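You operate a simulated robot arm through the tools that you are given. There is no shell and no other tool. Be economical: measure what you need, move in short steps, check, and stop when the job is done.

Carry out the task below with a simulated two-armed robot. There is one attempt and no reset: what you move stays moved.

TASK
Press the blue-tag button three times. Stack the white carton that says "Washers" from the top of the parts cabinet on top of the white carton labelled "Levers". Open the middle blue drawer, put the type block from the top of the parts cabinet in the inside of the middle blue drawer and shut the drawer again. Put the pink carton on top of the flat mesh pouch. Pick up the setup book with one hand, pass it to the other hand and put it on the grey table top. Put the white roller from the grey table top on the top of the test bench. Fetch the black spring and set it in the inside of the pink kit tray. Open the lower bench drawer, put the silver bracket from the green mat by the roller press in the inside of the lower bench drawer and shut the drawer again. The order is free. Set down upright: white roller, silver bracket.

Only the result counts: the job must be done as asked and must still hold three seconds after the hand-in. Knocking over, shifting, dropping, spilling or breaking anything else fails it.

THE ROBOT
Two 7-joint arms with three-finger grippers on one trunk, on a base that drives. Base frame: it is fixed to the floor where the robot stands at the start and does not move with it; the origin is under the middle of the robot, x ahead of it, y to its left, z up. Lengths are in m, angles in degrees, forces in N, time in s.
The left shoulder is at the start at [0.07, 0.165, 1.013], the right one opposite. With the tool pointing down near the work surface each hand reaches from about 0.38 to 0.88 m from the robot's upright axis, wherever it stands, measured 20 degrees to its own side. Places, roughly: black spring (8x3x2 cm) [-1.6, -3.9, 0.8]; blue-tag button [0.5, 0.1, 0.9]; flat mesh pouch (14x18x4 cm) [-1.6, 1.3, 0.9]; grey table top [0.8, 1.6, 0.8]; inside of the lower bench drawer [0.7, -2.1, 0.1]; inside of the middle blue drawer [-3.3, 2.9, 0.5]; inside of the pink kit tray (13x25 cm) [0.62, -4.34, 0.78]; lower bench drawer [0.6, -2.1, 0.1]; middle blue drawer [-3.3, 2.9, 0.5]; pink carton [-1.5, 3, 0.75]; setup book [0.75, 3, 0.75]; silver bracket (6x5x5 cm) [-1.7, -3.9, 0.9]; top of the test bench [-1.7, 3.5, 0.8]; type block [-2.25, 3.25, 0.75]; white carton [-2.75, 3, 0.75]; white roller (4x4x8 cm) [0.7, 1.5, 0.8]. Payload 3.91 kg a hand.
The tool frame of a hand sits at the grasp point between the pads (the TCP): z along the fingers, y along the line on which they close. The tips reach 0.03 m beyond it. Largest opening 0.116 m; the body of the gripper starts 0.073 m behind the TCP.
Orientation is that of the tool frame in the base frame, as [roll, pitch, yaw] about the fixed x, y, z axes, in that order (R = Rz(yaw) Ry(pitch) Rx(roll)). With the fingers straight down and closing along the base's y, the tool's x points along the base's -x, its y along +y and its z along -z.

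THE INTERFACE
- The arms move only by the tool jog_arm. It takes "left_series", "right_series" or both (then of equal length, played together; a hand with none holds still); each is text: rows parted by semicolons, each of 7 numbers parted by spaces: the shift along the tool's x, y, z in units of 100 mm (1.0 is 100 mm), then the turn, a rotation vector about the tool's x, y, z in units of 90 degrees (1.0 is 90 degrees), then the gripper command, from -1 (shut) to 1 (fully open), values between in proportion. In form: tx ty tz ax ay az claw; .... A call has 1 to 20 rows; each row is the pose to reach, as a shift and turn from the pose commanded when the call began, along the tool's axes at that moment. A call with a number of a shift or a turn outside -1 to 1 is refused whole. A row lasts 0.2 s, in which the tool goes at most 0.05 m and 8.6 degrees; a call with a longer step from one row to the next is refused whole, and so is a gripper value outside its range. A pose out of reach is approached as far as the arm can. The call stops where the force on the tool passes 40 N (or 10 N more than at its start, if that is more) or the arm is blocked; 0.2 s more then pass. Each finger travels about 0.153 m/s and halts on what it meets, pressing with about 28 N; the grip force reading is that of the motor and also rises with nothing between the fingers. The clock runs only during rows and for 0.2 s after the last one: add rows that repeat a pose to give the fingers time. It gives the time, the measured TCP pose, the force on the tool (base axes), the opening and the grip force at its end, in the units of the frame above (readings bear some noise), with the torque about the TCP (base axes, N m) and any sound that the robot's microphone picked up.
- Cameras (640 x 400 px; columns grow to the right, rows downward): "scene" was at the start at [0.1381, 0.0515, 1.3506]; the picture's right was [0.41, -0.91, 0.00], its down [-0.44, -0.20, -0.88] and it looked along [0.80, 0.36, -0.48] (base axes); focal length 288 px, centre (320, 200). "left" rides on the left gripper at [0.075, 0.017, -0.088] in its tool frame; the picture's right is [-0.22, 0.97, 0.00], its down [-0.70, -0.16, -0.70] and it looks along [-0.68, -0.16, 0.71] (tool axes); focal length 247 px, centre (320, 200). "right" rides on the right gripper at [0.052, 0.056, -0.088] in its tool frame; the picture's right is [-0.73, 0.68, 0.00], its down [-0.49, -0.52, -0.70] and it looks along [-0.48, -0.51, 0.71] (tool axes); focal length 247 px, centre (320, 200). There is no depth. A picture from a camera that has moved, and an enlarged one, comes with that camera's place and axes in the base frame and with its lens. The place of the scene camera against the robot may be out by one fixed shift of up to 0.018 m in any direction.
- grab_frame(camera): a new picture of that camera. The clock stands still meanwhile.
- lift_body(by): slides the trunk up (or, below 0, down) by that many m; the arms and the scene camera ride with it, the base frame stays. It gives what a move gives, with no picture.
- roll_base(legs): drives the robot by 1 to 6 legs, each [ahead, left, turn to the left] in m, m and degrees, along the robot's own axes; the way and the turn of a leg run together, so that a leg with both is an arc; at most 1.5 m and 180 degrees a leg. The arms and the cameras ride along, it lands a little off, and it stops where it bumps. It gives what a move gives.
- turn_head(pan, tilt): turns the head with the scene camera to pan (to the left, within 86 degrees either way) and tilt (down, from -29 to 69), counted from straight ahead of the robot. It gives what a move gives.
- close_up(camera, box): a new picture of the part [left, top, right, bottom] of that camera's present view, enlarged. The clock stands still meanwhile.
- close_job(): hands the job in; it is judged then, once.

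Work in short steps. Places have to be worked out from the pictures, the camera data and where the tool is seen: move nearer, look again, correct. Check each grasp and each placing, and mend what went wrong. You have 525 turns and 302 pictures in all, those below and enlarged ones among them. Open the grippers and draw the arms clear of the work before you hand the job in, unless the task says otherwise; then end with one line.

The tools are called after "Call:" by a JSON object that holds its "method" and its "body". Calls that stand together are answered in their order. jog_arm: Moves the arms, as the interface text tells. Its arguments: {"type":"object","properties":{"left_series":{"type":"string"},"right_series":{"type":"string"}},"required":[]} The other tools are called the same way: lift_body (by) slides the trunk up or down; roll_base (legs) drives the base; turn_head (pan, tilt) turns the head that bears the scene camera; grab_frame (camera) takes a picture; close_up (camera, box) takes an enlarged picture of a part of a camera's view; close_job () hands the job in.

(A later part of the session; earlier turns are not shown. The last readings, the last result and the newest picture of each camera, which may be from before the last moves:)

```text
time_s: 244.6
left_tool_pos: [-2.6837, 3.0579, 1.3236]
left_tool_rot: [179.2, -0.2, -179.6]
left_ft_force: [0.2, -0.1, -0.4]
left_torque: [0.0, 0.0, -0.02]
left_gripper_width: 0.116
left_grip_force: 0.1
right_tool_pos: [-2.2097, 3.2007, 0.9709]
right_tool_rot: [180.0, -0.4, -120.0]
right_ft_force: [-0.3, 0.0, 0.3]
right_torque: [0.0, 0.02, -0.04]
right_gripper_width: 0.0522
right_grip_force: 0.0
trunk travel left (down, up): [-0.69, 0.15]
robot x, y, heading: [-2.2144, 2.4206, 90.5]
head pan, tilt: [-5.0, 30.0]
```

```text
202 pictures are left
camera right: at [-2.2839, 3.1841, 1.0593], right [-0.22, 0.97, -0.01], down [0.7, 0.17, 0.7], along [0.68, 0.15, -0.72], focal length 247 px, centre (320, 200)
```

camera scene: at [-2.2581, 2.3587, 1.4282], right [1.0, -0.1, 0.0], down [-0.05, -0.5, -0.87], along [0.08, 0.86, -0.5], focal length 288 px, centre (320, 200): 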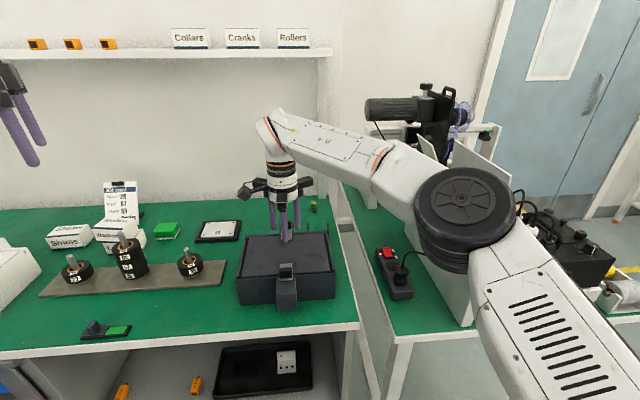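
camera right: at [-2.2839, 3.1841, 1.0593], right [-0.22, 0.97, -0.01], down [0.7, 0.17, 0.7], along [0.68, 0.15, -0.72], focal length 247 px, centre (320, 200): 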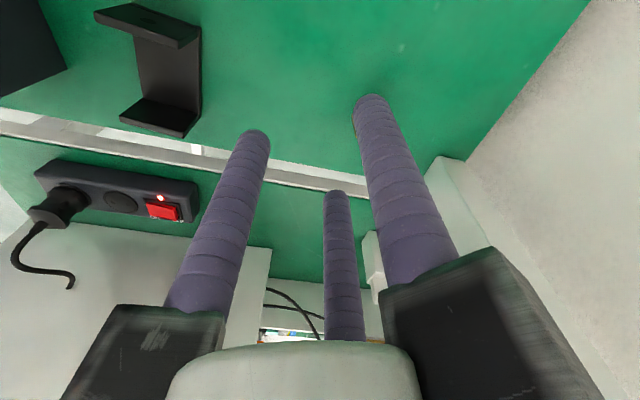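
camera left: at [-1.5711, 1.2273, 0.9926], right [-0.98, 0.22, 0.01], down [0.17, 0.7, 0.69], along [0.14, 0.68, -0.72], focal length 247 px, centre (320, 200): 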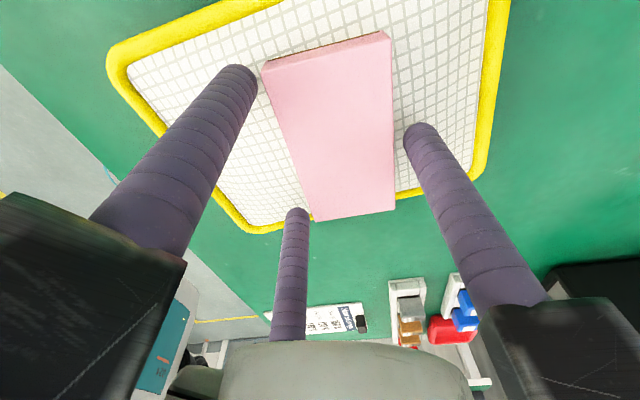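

Now the last 4 cm over the block.

Call:
{"method": "jog_arm", "body": {"right_series": "-0.2 0.06 0 0 0 0 -0.1; -0.38 0.12 0 0 0 0 -0.1; -0.38 0.12 0 0 0 0 -0.1"}}

Call:
{"method": "grab_frame", "body": {"camera": "right"}}

```text
time_s: 245.4
left_tool_pos: [-2.682, 3.057, 1.3229]
left_tool_rot: [179.2, -0.2, -179.5]
left_ft_force: [0.3, 0.9, -0.7]
left_torque: [0.0, -0.04, 0.02]
left_gripper_width: 0.116
left_grip_force: 0.1
right_tool_pos: [-2.1948, 3.2194, 0.9639]
right_tool_rot: [-180.0, -0.5, -119.9]
right_ft_force: [0.9, 0.0, 0.4]
right_torque: [0.0, -0.01, 0.01]
right_gripper_width: 0.0525
right_grip_force: 0.0
right hand out of reach, approached as far as the arm can: row 1, 2, 3
trunk travel left (down, up): [-0.69, 0.15]
robot x, y, heading: [-2.2096, 2.4189, 90.3]
head pan, tilt: [-5.0, 30.0]
```

```text
201 pictures are left
camera right: at [-2.2702, 3.2023, 1.0524], right [-0.23, 0.97, -0.01], down [0.7, 0.17, 0.7], along [0.68, 0.15, -0.72], focal length 247 px, centre (320, 200)
```

right: 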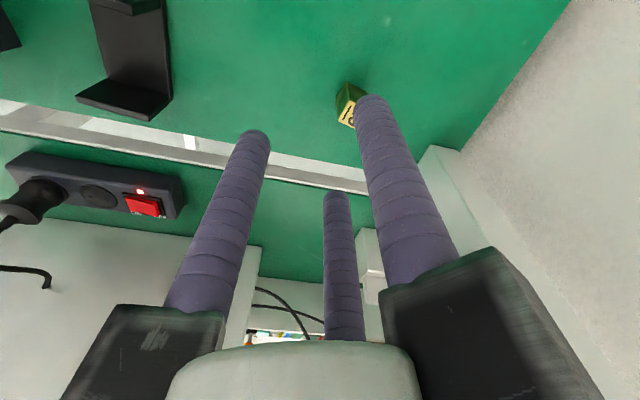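

Reach is limited again. I'll move the base 3 cm closer (base front is still clear of the cabinet) and 10 cm left so the block is straight ahead of the right shoulder.

Call:
{"method": "roll_base", "body": {"legs": [[0.03, 0.1, 0]]}}

Call:
{"method": "jog_arm", "body": {"right_series": "-0.15 -0.26 0 0 0 0 -0.1; -0.3 -0.5 0 0 0 0 -0.1; -0.46 -0.78 0 0 0 0 -0.1; -0.46 -0.78 0 0 0 0 -0.1"}}

Call:
{"method": "grab_frame", "body": {"camera": "right"}}

```text
time_s: 246.6
left_tool_pos: [-2.7817, 3.0878, 1.3245]
left_tool_rot: [179.2, -0.2, -179.5]
left_ft_force: [0.2, 0.0, 0.9]
left_torque: [0.0, 0.01, -0.03]
left_gripper_width: 0.116
left_grip_force: 0.1
right_tool_pos: [-2.2951, 3.2497, 0.9651]
right_tool_rot: [-180.0, -0.4, -119.9]
right_ft_force: [-0.3, 0.1, 0.3]
right_torque: [0.01, 0.01, 0.01]
right_gripper_width: 0.0522
right_grip_force: 0.0
trunk travel left (down, up): [-0.69, 0.15]
robot x, y, heading: [-2.3095, 2.4505, 90.1]
head pan, tilt: [-5.0, 30.0]
```

```text
time_s: 247.6
left_tool_pos: [-2.7808, 3.0885, 1.324]
left_tool_rot: [179.2, -0.2, -179.4]
left_ft_force: [0.3, 0.1, -0.7]
left_torque: [0.02, 0.0, 0.04]
left_gripper_width: 0.1159
left_grip_force: 0.0
right_tool_pos: [-2.2041, 3.2502, 0.9642]
right_tool_rot: [180.0, -0.5, -119.9]
right_ft_force: [-0.3, -1.0, -0.1]
right_torque: [-0.02, -0.01, 0.04]
right_gripper_width: 0.0525
right_grip_force: 0.1
trunk travel left (down, up): [-0.69, 0.15]
robot x, y, heading: [-2.3119, 2.4503, 90.3]
head pan, tilt: [-5.0, 30.0]
```

```text
200 pictures are left
camera right: at [-2.2786, 3.2336, 1.0519], right [-0.22, 0.97, -0.01], down [0.7, 0.17, 0.7], along [0.68, 0.15, -0.72], focal length 247 px, centre (320, 200)
```

right: 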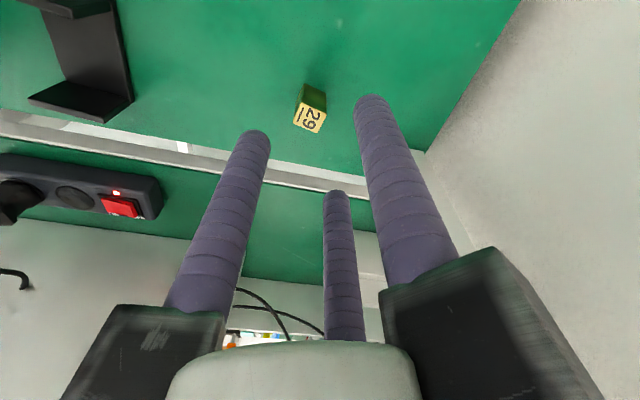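

The block is centred within a centimetre. I'll adjust and descend 7.5 cm, then close.

Call:
{"method": "jog_arm", "body": {"right_series": "0.045 -0.095 0.1 0 0 0 -0.1; 0.045 -0.095 0.4 0 0 0 -0.1; 0.045 -0.095 0.6 0 0 0 -0.1; 0.045 -0.095 0.7 0 0 0 -0.1; 0.045 -0.095 0.75 0 0 0 -0.1; 0.045 -0.095 0.75 0 0 0 -0.5; 0.045 -0.095 0.75 0 0 0 -1; 0.045 -0.095 0.75 0 0 0 -1; 0.045 -0.095 0.75 0 0 0 -1"}}

Call:
{"method": "grab_frame", "body": {"camera": "right"}}

```text
time_s: 249.6
left_tool_pos: [-2.7802, 3.0874, 1.3234]
left_tool_rot: [179.1, -0.1, -179.5]
left_ft_force: [-0.1, 1.4, 0.1]
left_torque: [-0.01, 0.01, 0.01]
left_gripper_width: 0.1159
left_grip_force: 0.1
right_tool_pos: [-2.1987, 3.2409, 0.8891]
right_tool_rot: [179.9, -0.4, -119.9]
right_ft_force: [-0.6, -0.3, -1.0]
right_torque: [0.01, -0.01, -0.02]
right_gripper_width: 0.022
right_grip_force: 28.4
trunk travel left (down, up): [-0.69, 0.15]
robot x, y, heading: [-2.3146, 2.4483, 90.4]
head pan, tilt: [-5.0, 30.0]
```

```text
199 pictures are left
camera right: at [-2.2733, 3.224, 0.9768], right [-0.22, 0.97, -0.01], down [0.7, 0.17, 0.7], along [0.68, 0.15, -0.72], focal length 247 px, centre (320, 200)
```

right: 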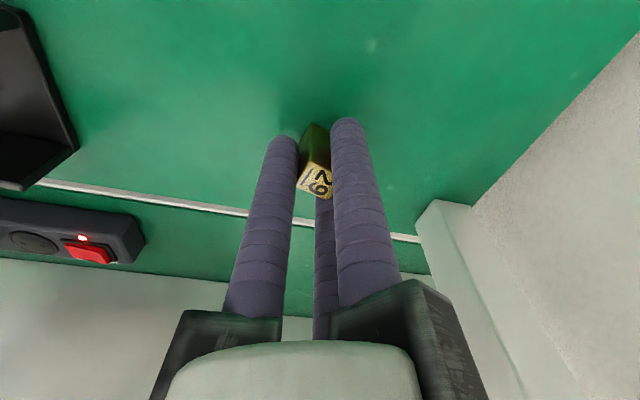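

Held. I'll lift, back out, and move over to the open drawer.

Call:
{"method": "jog_arm", "body": {"right_series": "0 0 -0.2 0 0 0 -1; 0 0 -0.6 0 0 0 -1; 0 0 -1 0 0 0 -1; 0 0 -1 0 0 0 -1"}}

Call:
{"method": "roll_base", "body": {"legs": [[-0.67, 0, -0.3], [0, 1.03, 0]]}}

Call:
{"method": "turn_head", "body": {"pan": 0, "tilt": 40}}

Call:
{"method": "grab_frame", "body": {"camera": "scene"}}

Call:
{"method": "grab_frame", "body": {"camera": "right"}}

```text
time_s: 250.6
left_tool_pos: [-2.7807, 3.0882, 1.3244]
left_tool_rot: [179.3, -0.2, -179.5]
left_ft_force: [-0.1, -0.9, 0.6]
left_torque: [0.0, 0.01, 0.0]
left_gripper_width: 0.116
left_grip_force: 0.1
right_tool_pos: [-2.199, 3.2417, 0.9881]
right_tool_rot: [-180.0, -0.5, -120.0]
right_ft_force: [1.2, 0.1, -2.3]
right_torque: [0.04, 0.0, -0.02]
right_gripper_width: 0.0225
right_grip_force: 27.5
trunk travel left (down, up): [-0.69, 0.15]
robot x, y, heading: [-2.3105, 2.4526, 90.1]
head pan, tilt: [-5.0, 30.0]
```

```text
time_s: 259.2
left_tool_pos: [-3.8057, 2.4239, 1.3234]
left_tool_rot: [179.1, -0.2, -180.0]
left_ft_force: [0.4, 1.3, 0.2]
left_torque: [0.01, -0.03, 0.0]
left_gripper_width: 0.116
left_grip_force: 0.1
right_tool_pos: [-3.2219, 2.5732, 0.9889]
right_tool_rot: [-180.0, -0.5, -120.4]
right_ft_force: [0.4, -0.3, -1.4]
right_torque: [-0.01, 0.01, 0.0]
right_gripper_width: 0.0224
right_grip_force: 28.2
trunk travel left (down, up): [-0.69, 0.15]
robot x, y, heading: [-3.3387, 1.7839, 89.9]
head pan, tilt: [-5.0, 30.0]
```

```text
time_s: 259.9
left_tool_pos: [-3.8049, 2.4254, 1.3246]
left_tool_rot: [179.2, -0.2, 180.0]
left_ft_force: [-0.6, -0.5, -0.4]
left_torque: [0.0, 0.0, -0.01]
left_gripper_width: 0.1158
left_grip_force: 0.2
right_tool_pos: [-3.2226, 2.5744, 0.9865]
right_tool_rot: [179.9, -0.5, -120.4]
right_ft_force: [-0.4, 0.1, -1.0]
right_torque: [-0.04, -0.03, -0.01]
right_gripper_width: 0.0225
right_grip_force: 27.7
trunk travel left (down, up): [-0.69, 0.15]
robot x, y, heading: [-3.3435, 1.7855, 89.8]
head pan, tilt: [0.0, 40.0]
```

```text
198 pictures are left
camera scene: at [-3.3344, 1.9336, 1.473], right [1.0, 0.0, 0.0], down [0.0, -0.64, -0.77], along [0.0, 0.77, -0.64], focal length 288 px, centre (320, 200)
```

scene: 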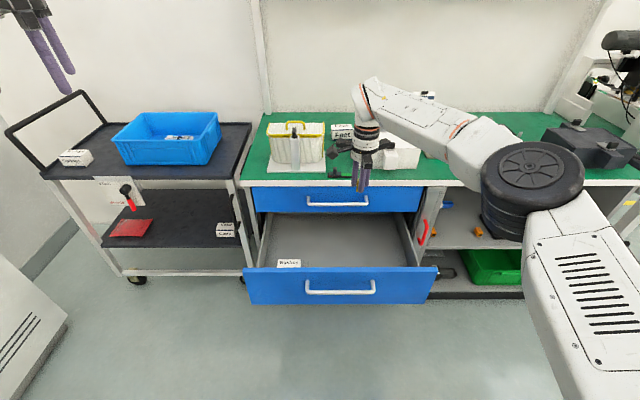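

```text
197 pictures are left
camera right: at [-3.296, 2.5576, 1.0761], right [-0.22, 0.98, -0.01], down [0.7, 0.16, 0.7], along [0.68, 0.15, -0.72], focal length 247 px, centre (320, 200)
```

right: 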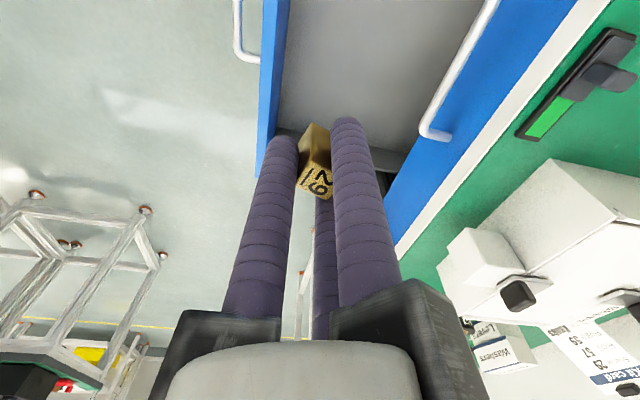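

The drawer interior is visible, with free floor around x≈-3.22 (a stray carton sits to the left). I'll move in 3 cm and lower.

Call:
{"method": "roll_base", "body": {"legs": [[0.03, 0, 0]]}}

Call:
{"method": "lift_body", "body": {"by": -0.27}}

Call:
{"method": "grab_frame", "body": {"camera": "right"}}

Call:
{"method": "grab_frame", "body": {"camera": "scene"}}

```text
time_s: 260.7
left_tool_pos: [-3.8057, 2.4488, 1.3284]
left_tool_rot: [178.9, -0.2, 180.0]
left_ft_force: [0.4, -0.4, 0.1]
left_torque: [0.13, 0.0, 0.01]
left_gripper_width: 0.1161
left_grip_force: 0.1
right_tool_pos: [-3.2221, 2.5991, 0.9931]
right_tool_rot: [179.9, -0.2, -120.4]
right_ft_force: [0.1, -0.2, -0.4]
right_torque: [0.06, 0.0, 0.01]
right_gripper_width: 0.0225
right_grip_force: 27.9
trunk travel left (down, up): [-0.69, 0.15]
robot x, y, heading: [-3.3399, 1.8142, 89.9]
head pan, tilt: [0.0, 40.0]
```

```text
time_s: 263.5
left_tool_pos: [-3.805, 2.4519, 1.0543]
left_tool_rot: [179.1, -0.2, 180.0]
left_ft_force: [0.0, 0.8, -0.4]
left_torque: [0.0, -0.02, 0.01]
left_gripper_width: 0.1162
left_grip_force: 0.0
right_tool_pos: [-3.2218, 2.6029, 0.719]
right_tool_rot: [179.9, -0.5, -120.4]
right_ft_force: [-0.1, -0.1, -0.6]
right_torque: [0.0, 0.01, -0.02]
right_gripper_width: 0.0228
right_grip_force: 27.8
trunk travel left (down, up): [-0.42, 0.42]
robot x, y, heading: [-3.3424, 1.8138, 90.0]
head pan, tilt: [0.0, 40.0]
```

```text
196 pictures are left
camera right: at [-3.2959, 2.5866, 0.807], right [-0.22, 0.98, -0.01], down [0.7, 0.16, 0.7], along [0.68, 0.15, -0.72], focal length 247 px, centre (320, 200)
```

right: 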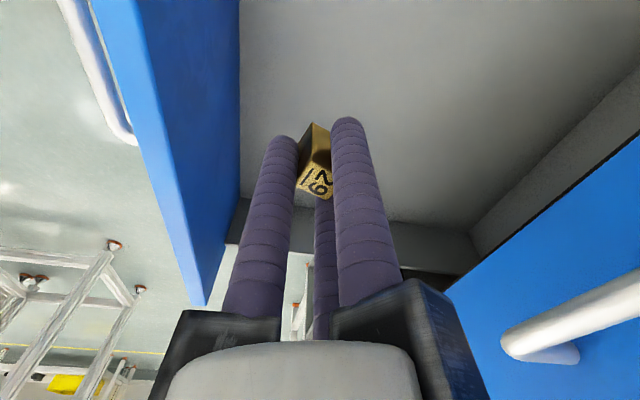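

```text
195 pictures are left
camera scene: at [-3.334, 1.9624, 1.203], right [1.0, 0.0, 0.0], down [0.0, -0.64, -0.77], along [0.0, 0.77, -0.64], focal length 288 px, centre (320, 200)
```

scene: 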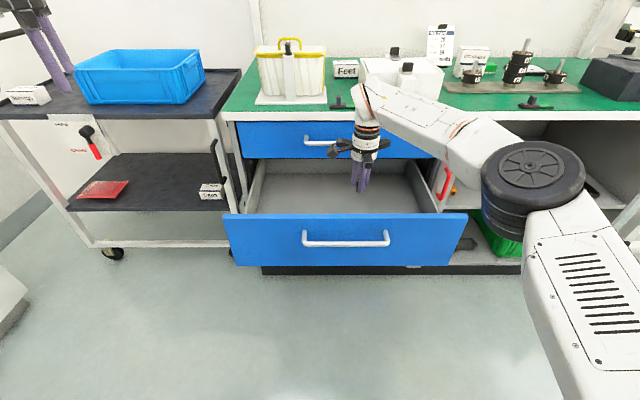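

Room on all sides. I'll lower 8 cm more with the trunk, then feel for the floor with the arm.

Call:
{"method": "lift_body", "body": {"by": -0.08}}

Call:
{"method": "jog_arm", "body": {"right_series": "0 0 0.1 0 0 0 -1; 0 0 0.2 0 0 0 -1; 0 0 0.3 0 0 0 -1; 0 0 0.4 0 0 0 -1; 0 0 0.5 0 0 0 -1; 0 0 0.6 0 0 0 -1"}}

Call:
{"method": "grab_frame", "body": {"camera": "right"}}

```text
time_s: 264.6
left_tool_pos: [-3.8043, 2.4535, 0.975]
left_tool_rot: [179.1, -0.2, 180.0]
left_ft_force: [-0.1, 0.3, -0.7]
left_torque: [-0.01, -0.04, -0.01]
left_gripper_width: 0.1159
left_grip_force: 0.1
right_tool_pos: [-3.2223, 2.6035, 0.6389]
right_tool_rot: [180.0, -0.4, -120.4]
right_ft_force: [0.2, 0.0, -0.3]
right_torque: [0.02, -0.01, -0.03]
right_gripper_width: 0.0225
right_grip_force: 28.0
trunk travel left (down, up): [-0.34, 0.5]
robot x, y, heading: [-3.3411, 1.8105, 89.8]
head pan, tilt: [0.0, 40.0]
```

```text
time_s: 266.1
left_tool_pos: [-3.8062, 2.4534, 0.9747]
left_tool_rot: [179.3, -0.2, -180.0]
left_ft_force: [0.1, 0.1, -0.2]
left_torque: [0.02, 0.02, -0.03]
left_gripper_width: 0.1161
left_grip_force: 0.0
right_tool_pos: [-3.2216, 2.6022, 0.5785]
right_tool_rot: [180.0, -0.5, -120.4]
right_ft_force: [0.1, -0.3, -0.9]
right_torque: [-0.02, 0.0, 0.02]
right_gripper_width: 0.0229
right_grip_force: 28.2
trunk travel left (down, up): [-0.34, 0.5]
robot x, y, heading: [-3.338, 1.8109, 90.0]
head pan, tilt: [0.0, 40.0]
```

```text
194 pictures are left
camera right: at [-3.2962, 2.5864, 0.667], right [-0.22, 0.98, -0.01], down [0.7, 0.16, 0.7], along [0.68, 0.15, -0.72], focal length 247 px, centre (320, 200)
```

right: 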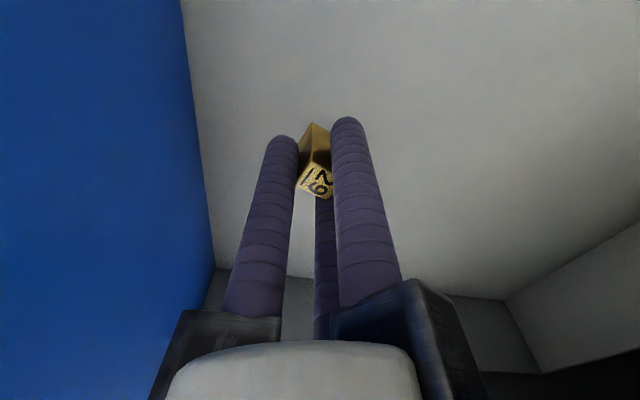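

Still above the floor. I'll keep feeling downward.

Call:
{"method": "jog_arm", "body": {"right_series": "0 0 0.08 0 0 0 -1; 0 0 0.16 0 0 0 -1; 0 0 0.22 0 0 0 -1; 0 0 0.28 0 0 0 -1; 0 0 0.34 0 0 0 -1"}}

Call:
{"method": "grab_frame", "body": {"camera": "right"}}

```text
time_s: 267.2
left_tool_pos: [-3.8057, 2.4545, 0.9734]
left_tool_rot: [179.1, -0.2, -180.0]
left_ft_force: [0.3, -0.1, 0.0]
left_torque: [0.0, 0.01, 0.01]
left_gripper_width: 0.1157
left_grip_force: 0.0
right_tool_pos: [-3.2216, 2.6034, 0.5453]
right_tool_rot: [179.9, -0.5, -120.4]
right_ft_force: [-0.1, -0.6, -1.4]
right_torque: [0.02, 0.03, 0.04]
right_gripper_width: 0.0225
right_grip_force: 28.3
trunk travel left (down, up): [-0.34, 0.5]
robot x, y, heading: [-3.3397, 1.8119, 89.6]
head pan, tilt: [0.0, 40.0]
```

```text
193 pictures are left
camera right: at [-3.2963, 2.5866, 0.6331], right [-0.22, 0.98, -0.01], down [0.7, 0.16, 0.7], along [0.68, 0.15, -0.72], focal length 247 px, centre (320, 200)
```

right: 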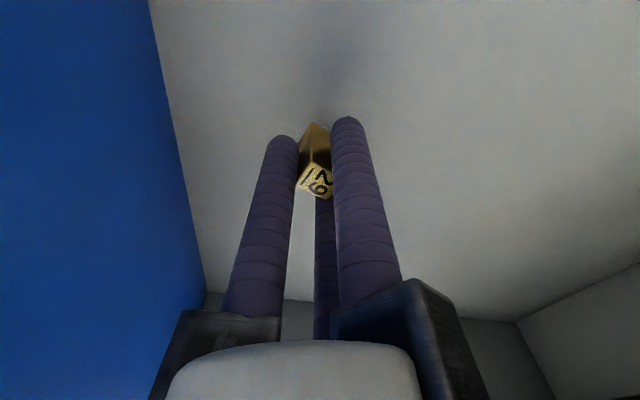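

Call:
{"method": "jog_arm", "body": {"right_series": "0 0 0.06 0 0 0 -1; 0 0 0.12 0 0 0 -1; 0 0 0.18 0 0 0 -1; 0 0 0.24 0 0 0 -1; 0 0 0.3 0 0 0 -1"}}

```text
time_s: 268.4
left_tool_pos: [-3.8046, 2.4499, 0.9766]
left_tool_rot: [179.0, -0.2, 180.0]
left_ft_force: [0.4, 0.4, -0.3]
left_torque: [0.01, 0.02, 0.05]
left_gripper_width: 0.1162
left_grip_force: 0.1
right_tool_pos: [-3.222, 2.6027, 0.5201]
right_tool_rot: [179.7, -0.1, -120.4]
right_ft_force: [0.6, 1.6, 29.5]
right_torque: [0.17, -0.3, -0.03]
right_gripper_width: 0.0236
right_grip_force: 28.3
trunk travel left (down, up): [-0.34, 0.5]
robot x, y, heading: [-3.3427, 1.8128, 90.0]
head pan, tilt: [0.0, 40.0]
```

Floor contact. I'll ease up 3 mm, open, and rise.

Call:
{"method": "jog_arm", "body": {"right_series": "0 0 -0.03 0 0 0 -1; 0 0 -0.03 0 0 0 -0.4; 0 0 -0.03 0 0 0 0; 0 0 -0.03 0 0 0 0; 0 0 -0.3 0 0 0 0; 0 0 -0.6 0 0 0 0; 0 0 -1 0 0 0 0; 0 0 -1 0 0 0 0"}}

Call:
{"method": "lift_body", "body": {"by": 0.35}}

Call:
{"method": "grab_frame", "body": {"camera": "right"}}

```text
time_s: 270.2
left_tool_pos: [-3.8051, 2.4535, 0.9754]
left_tool_rot: [179.2, -0.1, -180.0]
left_ft_force: [-0.3, 0.4, -0.3]
left_torque: [-0.02, -0.02, -0.02]
left_gripper_width: 0.116
left_grip_force: 0.0
right_tool_pos: [-3.2218, 2.6015, 0.6141]
right_tool_rot: [180.0, -0.6, -120.3]
right_ft_force: [0.1, 0.6, 0.4]
right_torque: [0.02, 0.01, 0.03]
right_gripper_width: 0.0581
right_grip_force: 0.0
trunk travel left (down, up): [-0.34, 0.5]
robot x, y, heading: [-3.3381, 1.8139, 89.8]
head pan, tilt: [0.0, 40.0]
```

```text
time_s: 273.7
left_tool_pos: [-3.8061, 2.4533, 1.324]
left_tool_rot: [179.1, -0.2, 180.0]
left_ft_force: [0.6, 1.4, 0.1]
left_torque: [0.0, 0.0, 0.0]
left_gripper_width: 0.116
left_grip_force: 0.1
right_tool_pos: [-3.2232, 2.6036, 0.9644]
right_tool_rot: [179.8, -0.5, -120.4]
right_ft_force: [0.2, 0.5, -0.2]
right_torque: [0.0, -0.01, 0.03]
right_gripper_width: 0.058
right_grip_force: 0.1
trunk travel left (down, up): [-0.69, 0.15]
robot x, y, heading: [-3.3406, 1.8143, 89.6]
head pan, tilt: [0.0, 40.0]
```

```text
192 pictures are left
camera right: at [-3.2965, 2.5867, 1.0523], right [-0.22, 0.98, -0.01], down [0.7, 0.16, 0.7], along [0.68, 0.15, -0.72], focal length 247 px, centre (320, 200)
```

right: 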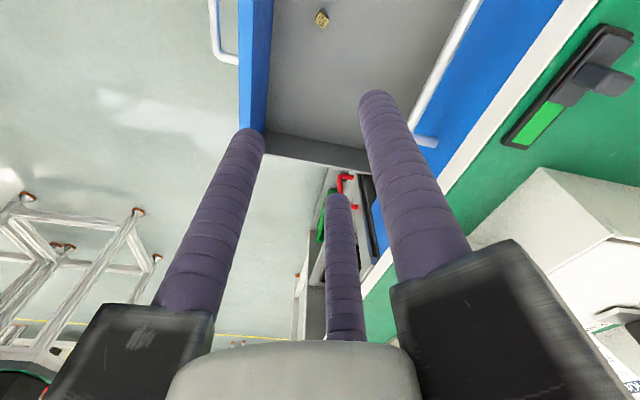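

The type block stands inside. Now close the drawer: I'll back away, shut the hand and turn it to point forward.

Call:
{"method": "roll_base", "body": {"legs": [[-0.4, 0, 0]]}}

Call:
{"method": "jog_arm", "body": {"right_series": "0 0 0 0 0 0.09 0; 0 0 0 0 0 0.18 -0.5; 0 0 0 0 0 0.27 -1; 0 0 0 0 0 0.36 -1; 0 0 0 0 0 0.45 -1; 0 0 0 0 0 0.54 -1; 0 0 0 0 0 0.63 -1; 0 0 0 0 0 0.667 -1; 0 0 0 0 0 0.667 -1"}}

Call:
{"method": "jog_arm", "body": {"right_series": "0 0 0 -0.09 0 0 -1; 0 0 0 -0.18 0 0 -1; 0 0 0 -0.27 0 0 -1; 0 0 0 -0.36 0 0 -1; 0 0 0 -0.45 0 0 -1; 0 0 0 -0.54 0 0 -1; 0 0 0 -0.63 0 0 -1; 0 0 0 -0.72 0 0 -1; 0 0 0 -0.81 0 0 -1; 0 0 0 -0.9 0 0 -1; 0 0 0 -0.99 0 0 -1; 0 0 0 -1 0 0 -1; 0 0 0 -1 0 0 -1"}}

Call:
{"method": "lift_body", "body": {"by": -0.4}}

Call:
{"method": "grab_frame", "body": {"camera": "right"}}

```text
time_s: 276.2
left_tool_pos: [-3.807, 2.0531, 1.3235]
left_tool_rot: [179.2, -0.1, -179.8]
left_ft_force: [-0.3, 0.0, 0.0]
left_torque: [0.03, 0.0, 0.01]
left_gripper_width: 0.116
left_grip_force: 0.1
right_tool_pos: [-3.2252, 2.2038, 0.9639]
right_tool_rot: [-179.9, -0.5, -120.3]
right_ft_force: [-0.4, 0.1, -0.2]
right_torque: [0.0, 0.0, 0.0]
right_gripper_width: 0.0581
right_grip_force: 0.1
trunk travel left (down, up): [-0.69, 0.15]
robot x, y, heading: [-3.3397, 1.4175, 90.0]
head pan, tilt: [0.0, 40.0]
```

```text
time_s: 278.2
left_tool_pos: [-3.8074, 2.0528, 1.3244]
left_tool_rot: [179.1, -0.2, -179.8]
left_ft_force: [0.1, -0.5, -0.6]
left_torque: [-0.02, -0.01, 0.03]
left_gripper_width: 0.1159
left_grip_force: 0.0
right_tool_pos: [-3.2245, 2.2041, 0.9643]
right_tool_rot: [-179.7, -0.4, 179.6]
right_ft_force: [0.1, 0.3, 0.8]
right_torque: [-0.02, 0.01, 0.01]
right_gripper_width: 0.0095
right_grip_force: 27.4
trunk travel left (down, up): [-0.69, 0.15]
robot x, y, heading: [-3.3393, 1.4142, 89.9]
head pan, tilt: [0.0, 40.0]
```

```text
time_s: 281.0
left_tool_pos: [-3.8073, 2.0531, 1.3232]
left_tool_rot: [179.1, -0.2, -179.8]
left_ft_force: [-1.0, 0.2, -0.1]
left_torque: [0.02, 0.0, 0.03]
left_gripper_width: 0.1161
left_grip_force: 0.1
right_tool_pos: [-3.2243, 2.2042, 0.9632]
right_tool_rot: [90.3, -0.4, 179.7]
right_ft_force: [1.2, 0.7, 0.4]
right_torque: [0.0, -0.02, -0.03]
right_gripper_width: 0.0094
right_grip_force: 28.1
trunk travel left (down, up): [-0.69, 0.15]
robot x, y, heading: [-3.3379, 1.4147, 90.1]
head pan, tilt: [0.0, 40.0]
```

```text
time_s: 284.8
left_tool_pos: [-3.8077, 2.0533, 0.9242]
left_tool_rot: [179.1, -0.2, -179.9]
left_ft_force: [0.4, -0.5, -0.3]
left_torque: [-0.02, 0.0, 0.0]
left_gripper_width: 0.1163
left_grip_force: 0.0
right_tool_pos: [-3.2242, 2.2036, 0.5637]
right_tool_rot: [90.3, -0.3, 179.8]
right_ft_force: [-0.2, -0.5, -0.9]
right_torque: [0.0, 0.03, -0.02]
right_gripper_width: 0.0095
right_grip_force: 28.1
trunk travel left (down, up): [-0.29, 0.55]
robot x, y, heading: [-3.3401, 1.4072, 90.0]
head pan, tilt: [0.0, 40.0]
```

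```text
191 pictures are left
camera right: at [-3.2772, 2.1156, 0.6207], right [0.74, 0.0, 0.68], down [0.48, -0.71, -0.52], along [0.48, 0.71, -0.52], focal length 247 px, centre (320, 200)
```

right: 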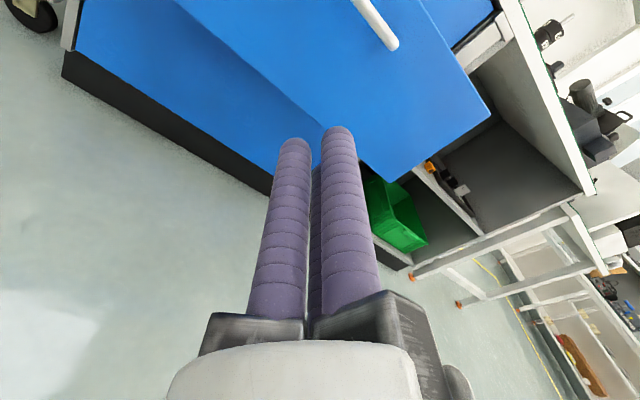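

Level is right (z≈0.564, below the bar). I'll shift left 4 cm and drive forward to push the drawer.

Call:
{"method": "roll_base", "body": {"legs": [[0, 0.04, 0], [0.4, 0, 0]]}}

Call:
{"method": "grab_frame", "body": {"camera": "scene"}}

```text
time_s: 287.8
left_tool_pos: [-3.8484, 2.4511, 0.9238]
left_tool_rot: [179.2, -0.3, -179.6]
left_ft_force: [0.0, -0.3, 0.1]
left_torque: [-0.02, 0.0, 0.02]
left_gripper_width: 0.116
left_grip_force: 0.1
right_tool_pos: [-3.2657, 2.602, 0.5635]
right_tool_rot: [90.4, -0.3, 179.8]
right_ft_force: [-0.3, 0.0, -0.1]
right_torque: [-0.01, 0.0, -0.02]
right_gripper_width: 0.0091
right_grip_force: 45.2
trunk travel left (down, up): [-0.29, 0.55]
robot x, y, heading: [-3.3782, 1.8126, 89.9]
head pan, tilt: [0.0, 40.0]
```

```text
190 pictures are left
camera scene: at [-3.3751, 1.9623, 1.0728], right [1.0, 0.0, 0.0], down [0.0, -0.64, -0.77], along [0.0, 0.77, -0.64], focal length 288 px, centre (320, 200)
```

scene: 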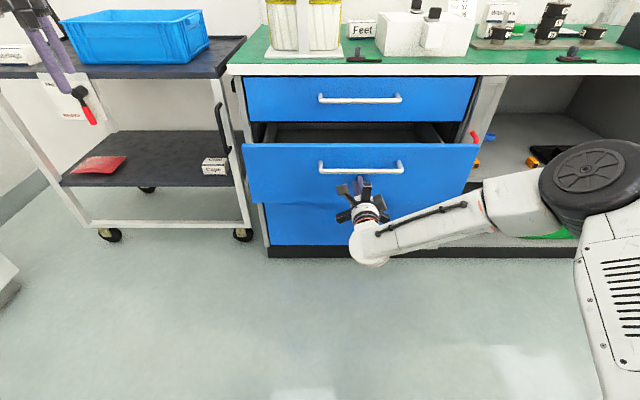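

The drawer is sliding in. I'll push 0.1 m more, then finish with the arm.

Call:
{"method": "roll_base", "body": {"legs": [[0.1, 0, 0]]}}

Call:
{"method": "jog_arm", "body": {"right_series": "0 0 0.1 0 0 0 -1; 0 0 0.2 0 0 0 -1; 0 0 0.3 0 0 0 -1; 0 0 0.4 0 0 0 -1; 0 0 0.5 0 0 0 -1; 0 0 0.6 0 0 0 -1"}}

Call:
{"method": "grab_frame", "body": {"camera": "scene"}}

```text
time_s: 288.9
left_tool_pos: [-3.8476, 2.5511, 0.9236]
left_tool_rot: [179.4, -0.2, -179.7]
left_ft_force: [-1.4, 0.0, 0.0]
left_torque: [-0.06, -0.02, 0.03]
left_gripper_width: 0.1161
left_grip_force: 0.0
right_tool_pos: [-3.2653, 2.7008, 0.5637]
right_tool_rot: [90.5, -0.3, 179.6]
right_ft_force: [-0.7, 0.3, -1.0]
right_torque: [0.01, 0.01, 0.02]
right_gripper_width: 0.0091
right_grip_force: 45.4
trunk travel left (down, up): [-0.29, 0.55]
robot x, y, heading: [-3.3793, 1.9131, 89.9]
head pan, tilt: [0.0, 40.0]
```

```text
time_s: 290.1
left_tool_pos: [-3.8451, 2.5492, 0.9247]
left_tool_rot: [179.1, -0.1, -179.9]
left_ft_force: [0.3, 0.2, -0.8]
left_torque: [-0.03, 0.01, 0.04]
left_gripper_width: 0.116
left_grip_force: 0.0
right_tool_pos: [-3.2642, 2.7451, 0.5626]
right_tool_rot: [90.5, -0.3, 179.9]
right_ft_force: [1.7, -20.3, 8.1]
right_torque: [0.54, 0.17, -0.06]
right_gripper_width: 0.0086
right_grip_force: 44.6
trunk travel left (down, up): [-0.29, 0.55]
robot x, y, heading: [-3.3817, 1.9085, 89.5]
head pan, tilt: [0.0, 40.0]
stopped in row 5 (right hand): the force on the tool passed its limit at 53 N (the readings are from after the stop); the commanded pose is now the measured one
```

```text
189 pictures are left
camera scene: at [-3.3745, 2.0578, 1.0734], right [1.0, 0.0, 0.0], down [0.0, -0.64, -0.77], along [0.0, 0.77, -0.64], focal length 288 px, centre (320, 200)
```

scene: 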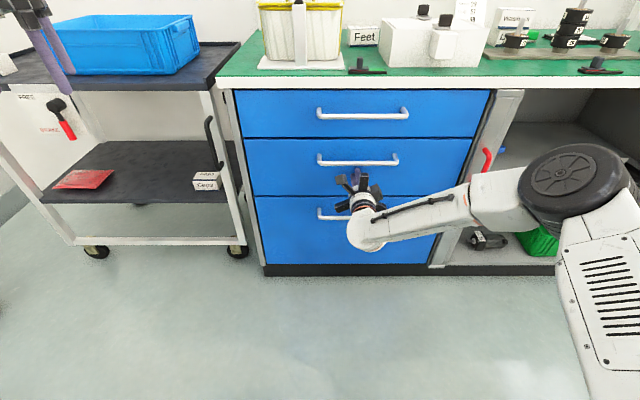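

The drawer is shut against its stop. I'll back off, raise up, restore the hand, and drive toward the east bench with the setup book.

Call:
{"method": "roll_base", "body": {"legs": [[-0.35, 0, 0]]}}

Call:
{"method": "lift_body", "body": {"by": 0.4}}

Call:
{"method": "jog_arm", "body": {"right_series": "0 0 0 0.09 0 0 -1; 0 0 0 0.18 0 0 -1; 0 0 0 0.27 0 0 -1; 0 0 0 0.36 0 0 -1; 0 0 0 0.45 0 0 -1; 0 0 0 0.54 0 0 -1; 0 0 0 0.63 0 0 0; 0 0 0 0.72 0 0 0; 0 0 0 0.81 0 0 0; 0 0 0 0.9 0 0 0; 0 0 0 0.99 0 0 0; 0 0 0 1 0 0 0; 0 0 0 1 0 0 0"}}

Call:
{"method": "close_up", "body": {"camera": "scene", "box": [200, 80, 480, 255]}}

```text
time_s: 292.4
left_tool_pos: [-3.8459, 2.2009, 0.9241]
left_tool_rot: [179.2, -0.2, 179.8]
left_ft_force: [0.5, 0.7, 0.0]
left_torque: [0.01, 0.01, 0.0]
left_gripper_width: 0.1161
left_grip_force: 0.0
right_tool_pos: [-3.2627, 2.3937, 0.5612]
right_tool_rot: [90.7, -0.2, 179.6]
right_ft_force: [-0.4, -0.7, -0.1]
right_torque: [-0.03, 0.0, 0.01]
right_gripper_width: 0.0091
right_grip_force: 45.2
trunk travel left (down, up): [-0.29, 0.55]
robot x, y, heading: [-3.3841, 1.5608, 89.8]
head pan, tilt: [0.0, 40.0]
```

```text
time_s: 296.2
left_tool_pos: [-3.8464, 2.2005, 1.3245]
left_tool_rot: [179.2, -0.3, 179.8]
left_ft_force: [-0.1, 0.9, 0.4]
left_torque: [-0.02, 0.01, -0.04]
left_gripper_width: 0.1159
left_grip_force: 0.1
right_tool_pos: [-3.2636, 2.3927, 0.96]
right_tool_rot: [90.8, -0.3, 179.6]
right_ft_force: [-1.1, -0.4, 0.1]
right_torque: [-0.01, 0.02, -0.03]
right_gripper_width: 0.009
right_grip_force: 45.0
trunk travel left (down, up): [-0.69, 0.15]
robot x, y, heading: [-3.3817, 1.559, 89.6]
head pan, tilt: [0.0, 40.0]
```

```text
time_s: 299.0
left_tool_pos: [-3.8481, 2.2011, 1.323]
left_tool_rot: [179.3, -0.1, 180.0]
left_ft_force: [-0.8, -0.8, -0.9]
left_torque: [-0.04, -0.04, -0.02]
left_gripper_width: 0.1162
left_grip_force: 0.1
right_tool_pos: [-3.2697, 2.3808, 0.96]
right_tool_rot: [179.8, -0.3, 179.7]
right_ft_force: [0.1, 0.2, 0.0]
right_torque: [-0.02, -0.05, -0.03]
right_gripper_width: 0.0582
right_grip_force: 0.0
right hand out of reach, approached as far as the arm can: row 11, 12, 13
trunk travel left (down, up): [-0.69, 0.15]
robot x, y, heading: [-3.3832, 1.5598, 89.6]
head pan, tilt: [0.0, 40.0]
```

```text
2.29 times, centred on (340, 168) of scene
camera zoom: at [-3.3773, 1.7092, 1.4728], right [1.0, -0.01, 0.0], down [0.0, -0.64, -0.77], along [0.0, 0.77, -0.64], focal length 658 px, centre (274, 274)
```

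zoom: 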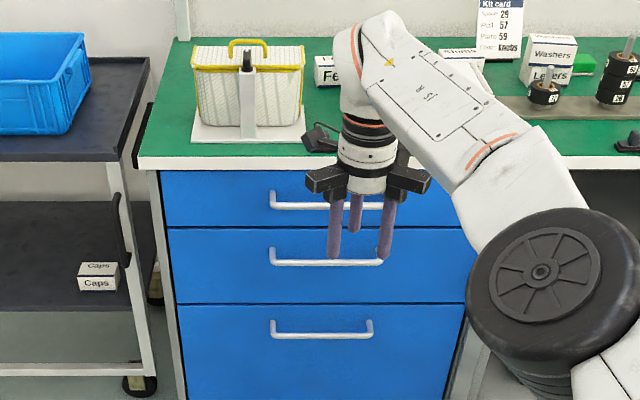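

All is well. I'll raise up a bit more, turn to face east clear of furniture, and drive along the corridor.

Call:
{"method": "lift_body", "body": {"by": 0.14}}

Call:
{"method": "roll_base", "body": {"legs": [[0.2, 0, 0], [0, 0, -89.6], [0, 0.38, 0], [1.5, 0, 0], [1.3, 0, 0]]}}

Call:
{"method": "turn_head", "body": {"pan": 25, "tilt": 20}}

Call:
{"method": "grab_frame", "body": {"camera": "scene"}}

```text
time_s: 300.7
left_tool_pos: [-3.8462, 2.2005, 1.4628]
left_tool_rot: [179.2, -0.2, 179.9]
left_ft_force: [-0.3, -0.5, -1.0]
left_torque: [-0.02, -0.03, -0.03]
left_gripper_width: 0.1158
left_grip_force: 0.0
right_tool_pos: [-3.2685, 2.3794, 1.1007]
right_tool_rot: [179.7, -0.4, 179.6]
right_ft_force: [0.7, -0.5, -0.6]
right_torque: [0.05, 0.01, -0.03]
right_gripper_width: 0.058
right_grip_force: 0.1
trunk travel left (down, up): [-0.83, 0.01]
robot x, y, heading: [-3.3801, 1.5597, 89.8]
head pan, tilt: [0.0, 40.0]
```

```text
time_s: 321.2
left_tool_pos: [0.0475, 2.6026, 1.4637]
left_tool_rot: [179.2, -0.3, 90.3]
left_ft_force: [-0.4, 0.7, -0.1]
left_torque: [0.02, 0.0, -0.01]
left_gripper_width: 0.1161
left_grip_force: 0.0
right_tool_pos: [0.2285, 2.0243, 1.101]
right_tool_rot: [179.6, -0.3, 89.9]
right_ft_force: [0.9, 0.7, 0.9]
right_torque: [0.01, 0.0, 0.0]
right_gripper_width: 0.0579
right_grip_force: 0.0
trunk travel left (down, up): [-0.83, 0.01]
robot x, y, heading: [-0.59, 2.1365, 0.1]
head pan, tilt: [0.0, 40.0]
```

```text
time_s: 322.1
left_tool_pos: [0.0472, 2.6014, 1.4637]
left_tool_rot: [179.2, -0.2, 90.2]
left_ft_force: [-0.8, -1.1, -0.4]
left_torque: [0.0, -0.01, 0.0]
left_gripper_width: 0.1161
left_grip_force: 0.1
right_tool_pos: [0.2306, 2.0253, 1.0993]
right_tool_rot: [179.7, -0.4, 89.9]
right_ft_force: [-0.2, 0.0, -0.1]
right_torque: [0.03, 0.0, -0.03]
right_gripper_width: 0.058
right_grip_force: 0.0
trunk travel left (down, up): [-0.83, 0.01]
robot x, y, heading: [-0.5915, 2.1339, 0.1]
head pan, tilt: [25.0, 20.0]
```

```text
187 pictures are left
camera scene: at [-0.4516, 2.1872, 1.6443], right [0.42, -0.91, 0.0], down [-0.31, -0.14, -0.94], along [0.85, 0.4, -0.34], focal length 288 px, centre (320, 200)
```

scene: 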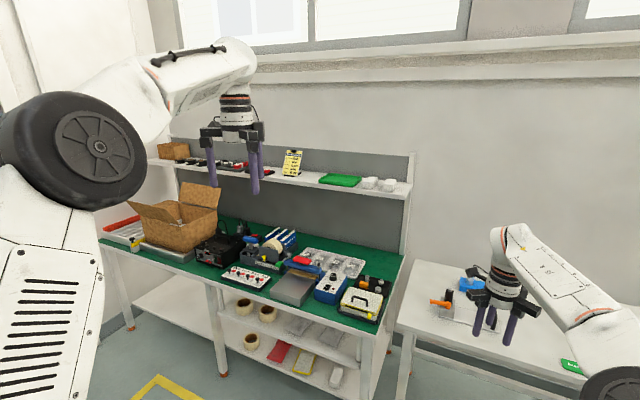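

I'll zoom on the bench to find the setup book.

Call:
{"method": "close_up", "body": {"camera": "scene", "box": [180, 200, 420, 350]}}

Call:
{"method": "close_up", "body": {"camera": "scene", "box": [100, 120, 420, 320]}}

```text
2.67 times, centred on (300, 275) of scene
camera zoom: at [-0.4516, 2.1872, 1.6443], right [0.42, -0.91, 0.0], down [-0.31, -0.14, -0.94], along [0.85, 0.4, -0.34], focal length 768 px, centre (373, 0)
```

zoom: 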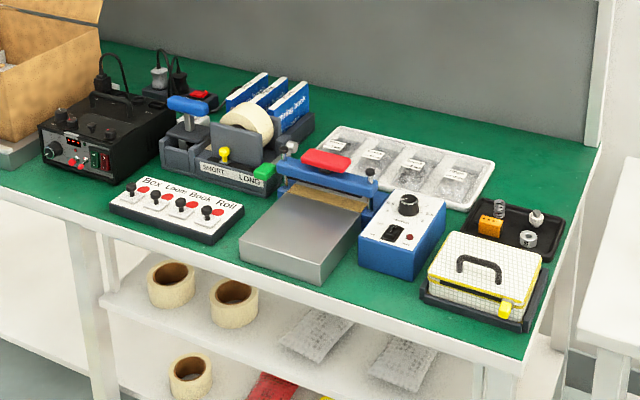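

```text
2.00 times, centred on (260, 220) of scene
camera zoom: at [-0.4516, 2.1872, 1.6443], right [0.42, -0.91, 0.0], down [-0.31, -0.14, -0.94], along [0.85, 0.4, -0.34], focal length 576 px, centre (440, 160)
```

zoom: 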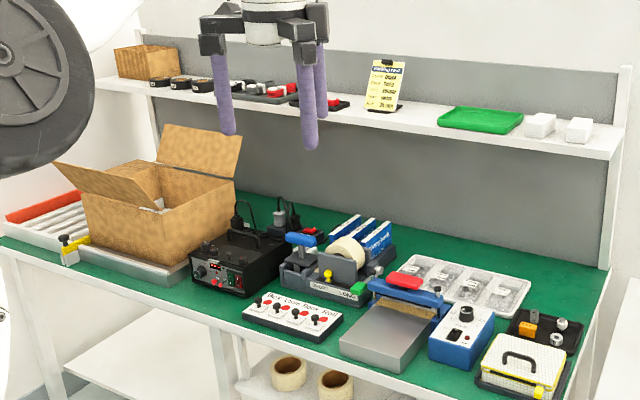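

The blue "book" spines in the holder need a closer look. I'll strafe north to face that bench from a little distance.

Call:
{"method": "roll_base", "body": {"legs": [[0.1, 0.75, 0]]}}

Call:
{"method": "lift_body", "body": {"by": -0.25}}

Call:
{"method": "turn_head", "body": {"pan": 0, "tilt": 25}}

Call:
{"method": "grab_frame", "body": {"camera": "scene"}}

Call:
{"method": "close_up", "body": {"camera": "scene", "box": [220, 130, 420, 255]}}

```text
time_s: 326.2
left_tool_pos: [0.1551, 3.3475, 1.464]
left_tool_rot: [179.2, -0.2, 89.7]
left_ft_force: [0.2, -0.3, 0.0]
left_torque: [0.04, -0.01, -0.02]
left_gripper_width: 0.1161
left_grip_force: 0.2
right_tool_pos: [0.3314, 2.7684, 1.1007]
right_tool_rot: [179.8, -0.4, 89.3]
right_ft_force: [0.4, -0.2, -0.4]
right_torque: [0.0, 0.0, 0.03]
right_gripper_width: 0.0581
right_grip_force: 0.1
trunk travel left (down, up): [-0.83, 0.01]
robot x, y, heading: [-0.4865, 2.889, -0.4]
head pan, tilt: [25.0, 20.0]
```

```text
time_s: 328.8
left_tool_pos: [0.1554, 3.348, 1.2138]
left_tool_rot: [179.2, -0.2, 89.7]
left_ft_force: [-0.3, -0.1, -0.9]
left_torque: [0.01, 0.02, 0.04]
left_gripper_width: 0.1159
left_grip_force: 0.0
right_tool_pos: [0.3325, 2.769, 0.8502]
right_tool_rot: [179.8, -0.4, 89.3]
right_ft_force: [0.6, -0.1, 1.2]
right_torque: [-0.01, 0.02, 0.0]
right_gripper_width: 0.0579
right_grip_force: 0.1
trunk travel left (down, up): [-0.58, 0.26]
robot x, y, heading: [-0.493, 2.885, -0.5]
head pan, tilt: [25.0, 20.0]
```

```text
time_s: 329.7
left_tool_pos: [0.1552, 3.347, 1.2132]
left_tool_rot: [179.3, -0.2, 89.8]
left_ft_force: [-0.2, -0.3, 0.3]
left_torque: [0.02, 0.0, -0.01]
left_gripper_width: 0.1161
left_grip_force: 0.0
right_tool_pos: [0.332, 2.7694, 0.8493]
right_tool_rot: [179.7, -0.4, 89.3]
right_ft_force: [0.1, 0.4, -0.1]
right_torque: [0.04, 0.03, 0.01]
right_gripper_width: 0.058
right_grip_force: 0.0
trunk travel left (down, up): [-0.58, 0.26]
robot x, y, heading: [-0.4878, 2.887, -0.8]
head pan, tilt: [0.0, 25.0]
```

```text
184 pictures are left
camera scene: at [-0.341, 2.8986, 1.3863], right [-0.01, -1.0, 0.0], down [-0.42, 0.0, -0.91], along [0.91, -0.01, -0.42], focal length 288 px, centre (320, 200)
```

scene: 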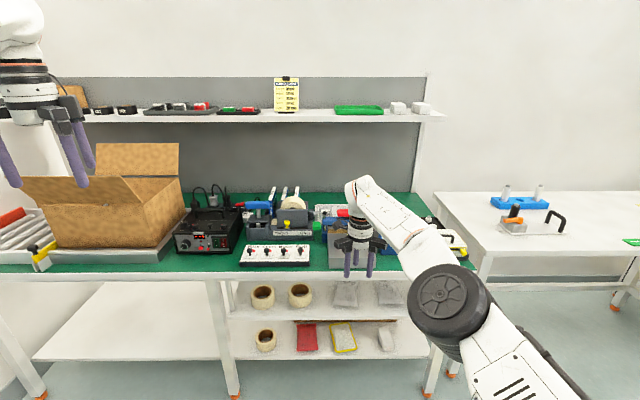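

```text
3.20 times, centred on (320, 192) of scene
camera zoom: at [-0.341, 2.8986, 1.3863], right [-0.01, -1.0, 0.0], down [-0.42, 0.0, -0.91], along [0.91, -0.01, -0.42], focal length 921 px, centre (320, 224)
```

zoom: 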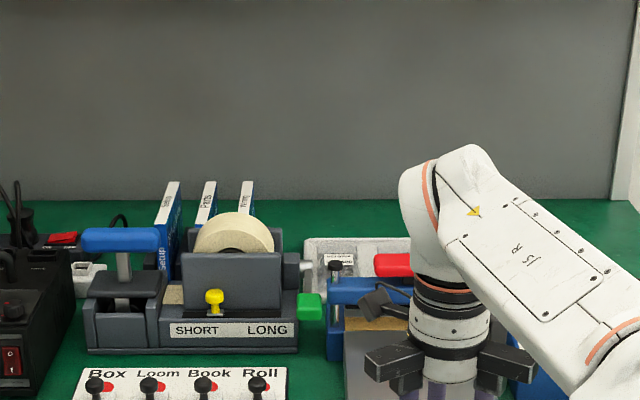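

Three blue books stand behind the tape machine; the leftmost seems to read "Setup". I'll raise the view and zoom in.

Call:
{"method": "lift_body", "body": {"by": 0.26}}

Call:
{"method": "roll_base", "body": {"legs": [[0.1, 0.2, 0]]}}

Call:
{"method": "turn_head", "body": {"pan": -5, "tilt": 35}}

Call:
{"method": "grab_frame", "body": {"camera": "scene"}}

Call:
{"method": "close_up", "body": {"camera": "scene", "box": [240, 120, 400, 220]}}

```text
time_s: 332.4
left_tool_pos: [0.1555, 3.3471, 1.4742]
left_tool_rot: [179.1, -0.2, 89.8]
left_ft_force: [-0.6, 0.3, -0.8]
left_torque: [0.01, 0.01, 0.02]
left_gripper_width: 0.1157
left_grip_force: 0.1
right_tool_pos: [0.3324, 2.7694, 1.11]
right_tool_rot: [179.7, -0.4, 89.3]
right_ft_force: [0.5, -0.1, -0.3]
right_torque: [-0.02, 0.01, 0.01]
right_gripper_width: 0.0579
right_grip_force: 0.1
trunk travel left (down, up): [-0.84, 0.0]
robot x, y, heading: [-0.488, 2.8845, -0.6]
head pan, tilt: [0.0, 25.0]
```

```text
time_s: 334.1
left_tool_pos: [0.2566, 3.5457, 1.4766]
left_tool_rot: [179.2, -0.3, 89.7]
left_ft_force: [-0.1, -0.8, 0.4]
left_torque: [0.01, -0.01, 0.02]
left_gripper_width: 0.116
left_grip_force: 0.1
right_tool_pos: [0.4335, 2.9667, 1.1116]
right_tool_rot: [179.6, -0.5, 89.3]
right_ft_force: [0.6, -0.6, 0.4]
right_torque: [0.04, 0.0, 0.01]
right_gripper_width: 0.058
right_grip_force: 0.1
trunk travel left (down, up): [-0.84, 0.0]
robot x, y, heading: [-0.3877, 3.0878, -0.8]
head pan, tilt: [0.0, 25.0]
```

```text
time_s: 334.8
left_tool_pos: [0.257, 3.5478, 1.4736]
left_tool_rot: [179.2, -0.2, 89.6]
left_ft_force: [0.5, 0.3, 0.4]
left_torque: [-0.01, -0.01, 0.02]
left_gripper_width: 0.116
left_grip_force: 0.1
right_tool_pos: [0.435, 2.9688, 1.1105]
right_tool_rot: [179.7, -0.3, 89.3]
right_ft_force: [-0.1, 0.1, 0.8]
right_torque: [0.0, 0.01, 0.0]
right_gripper_width: 0.058
right_grip_force: 0.0
trunk travel left (down, up): [-0.84, 0.0]
robot x, y, heading: [-0.3851, 3.0829, -0.6]
head pan, tilt: [-5.0, 35.0]
```

```text
182 pictures are left
camera scene: at [-0.2429, 3.0914, 1.6305], right [-0.1, -1.0, 0.0], down [-0.57, 0.06, -0.82], along [0.82, -0.08, -0.57], focal length 288 px, centre (320, 200)
```

scene: 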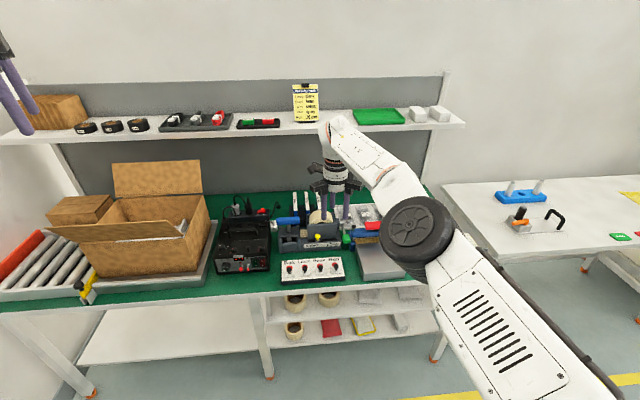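

```text
4.00 times, centred on (320, 170) of scene
camera zoom: at [-0.2429, 3.0914, 1.6305], right [-0.1, -1.0, 0.0], down [-0.57, 0.06, -0.82], along [0.82, -0.08, -0.57], focal length 1152 px, centre (320, 320)
```

zoom: 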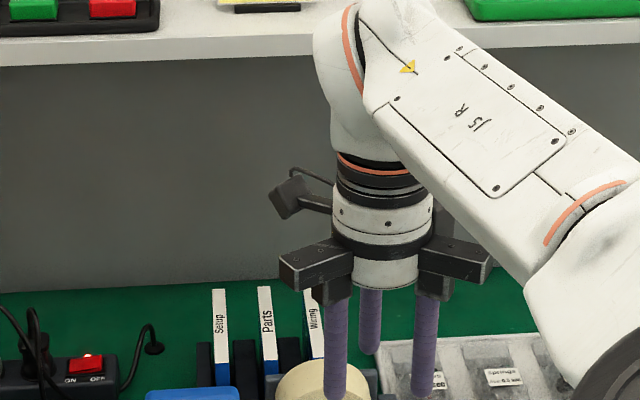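

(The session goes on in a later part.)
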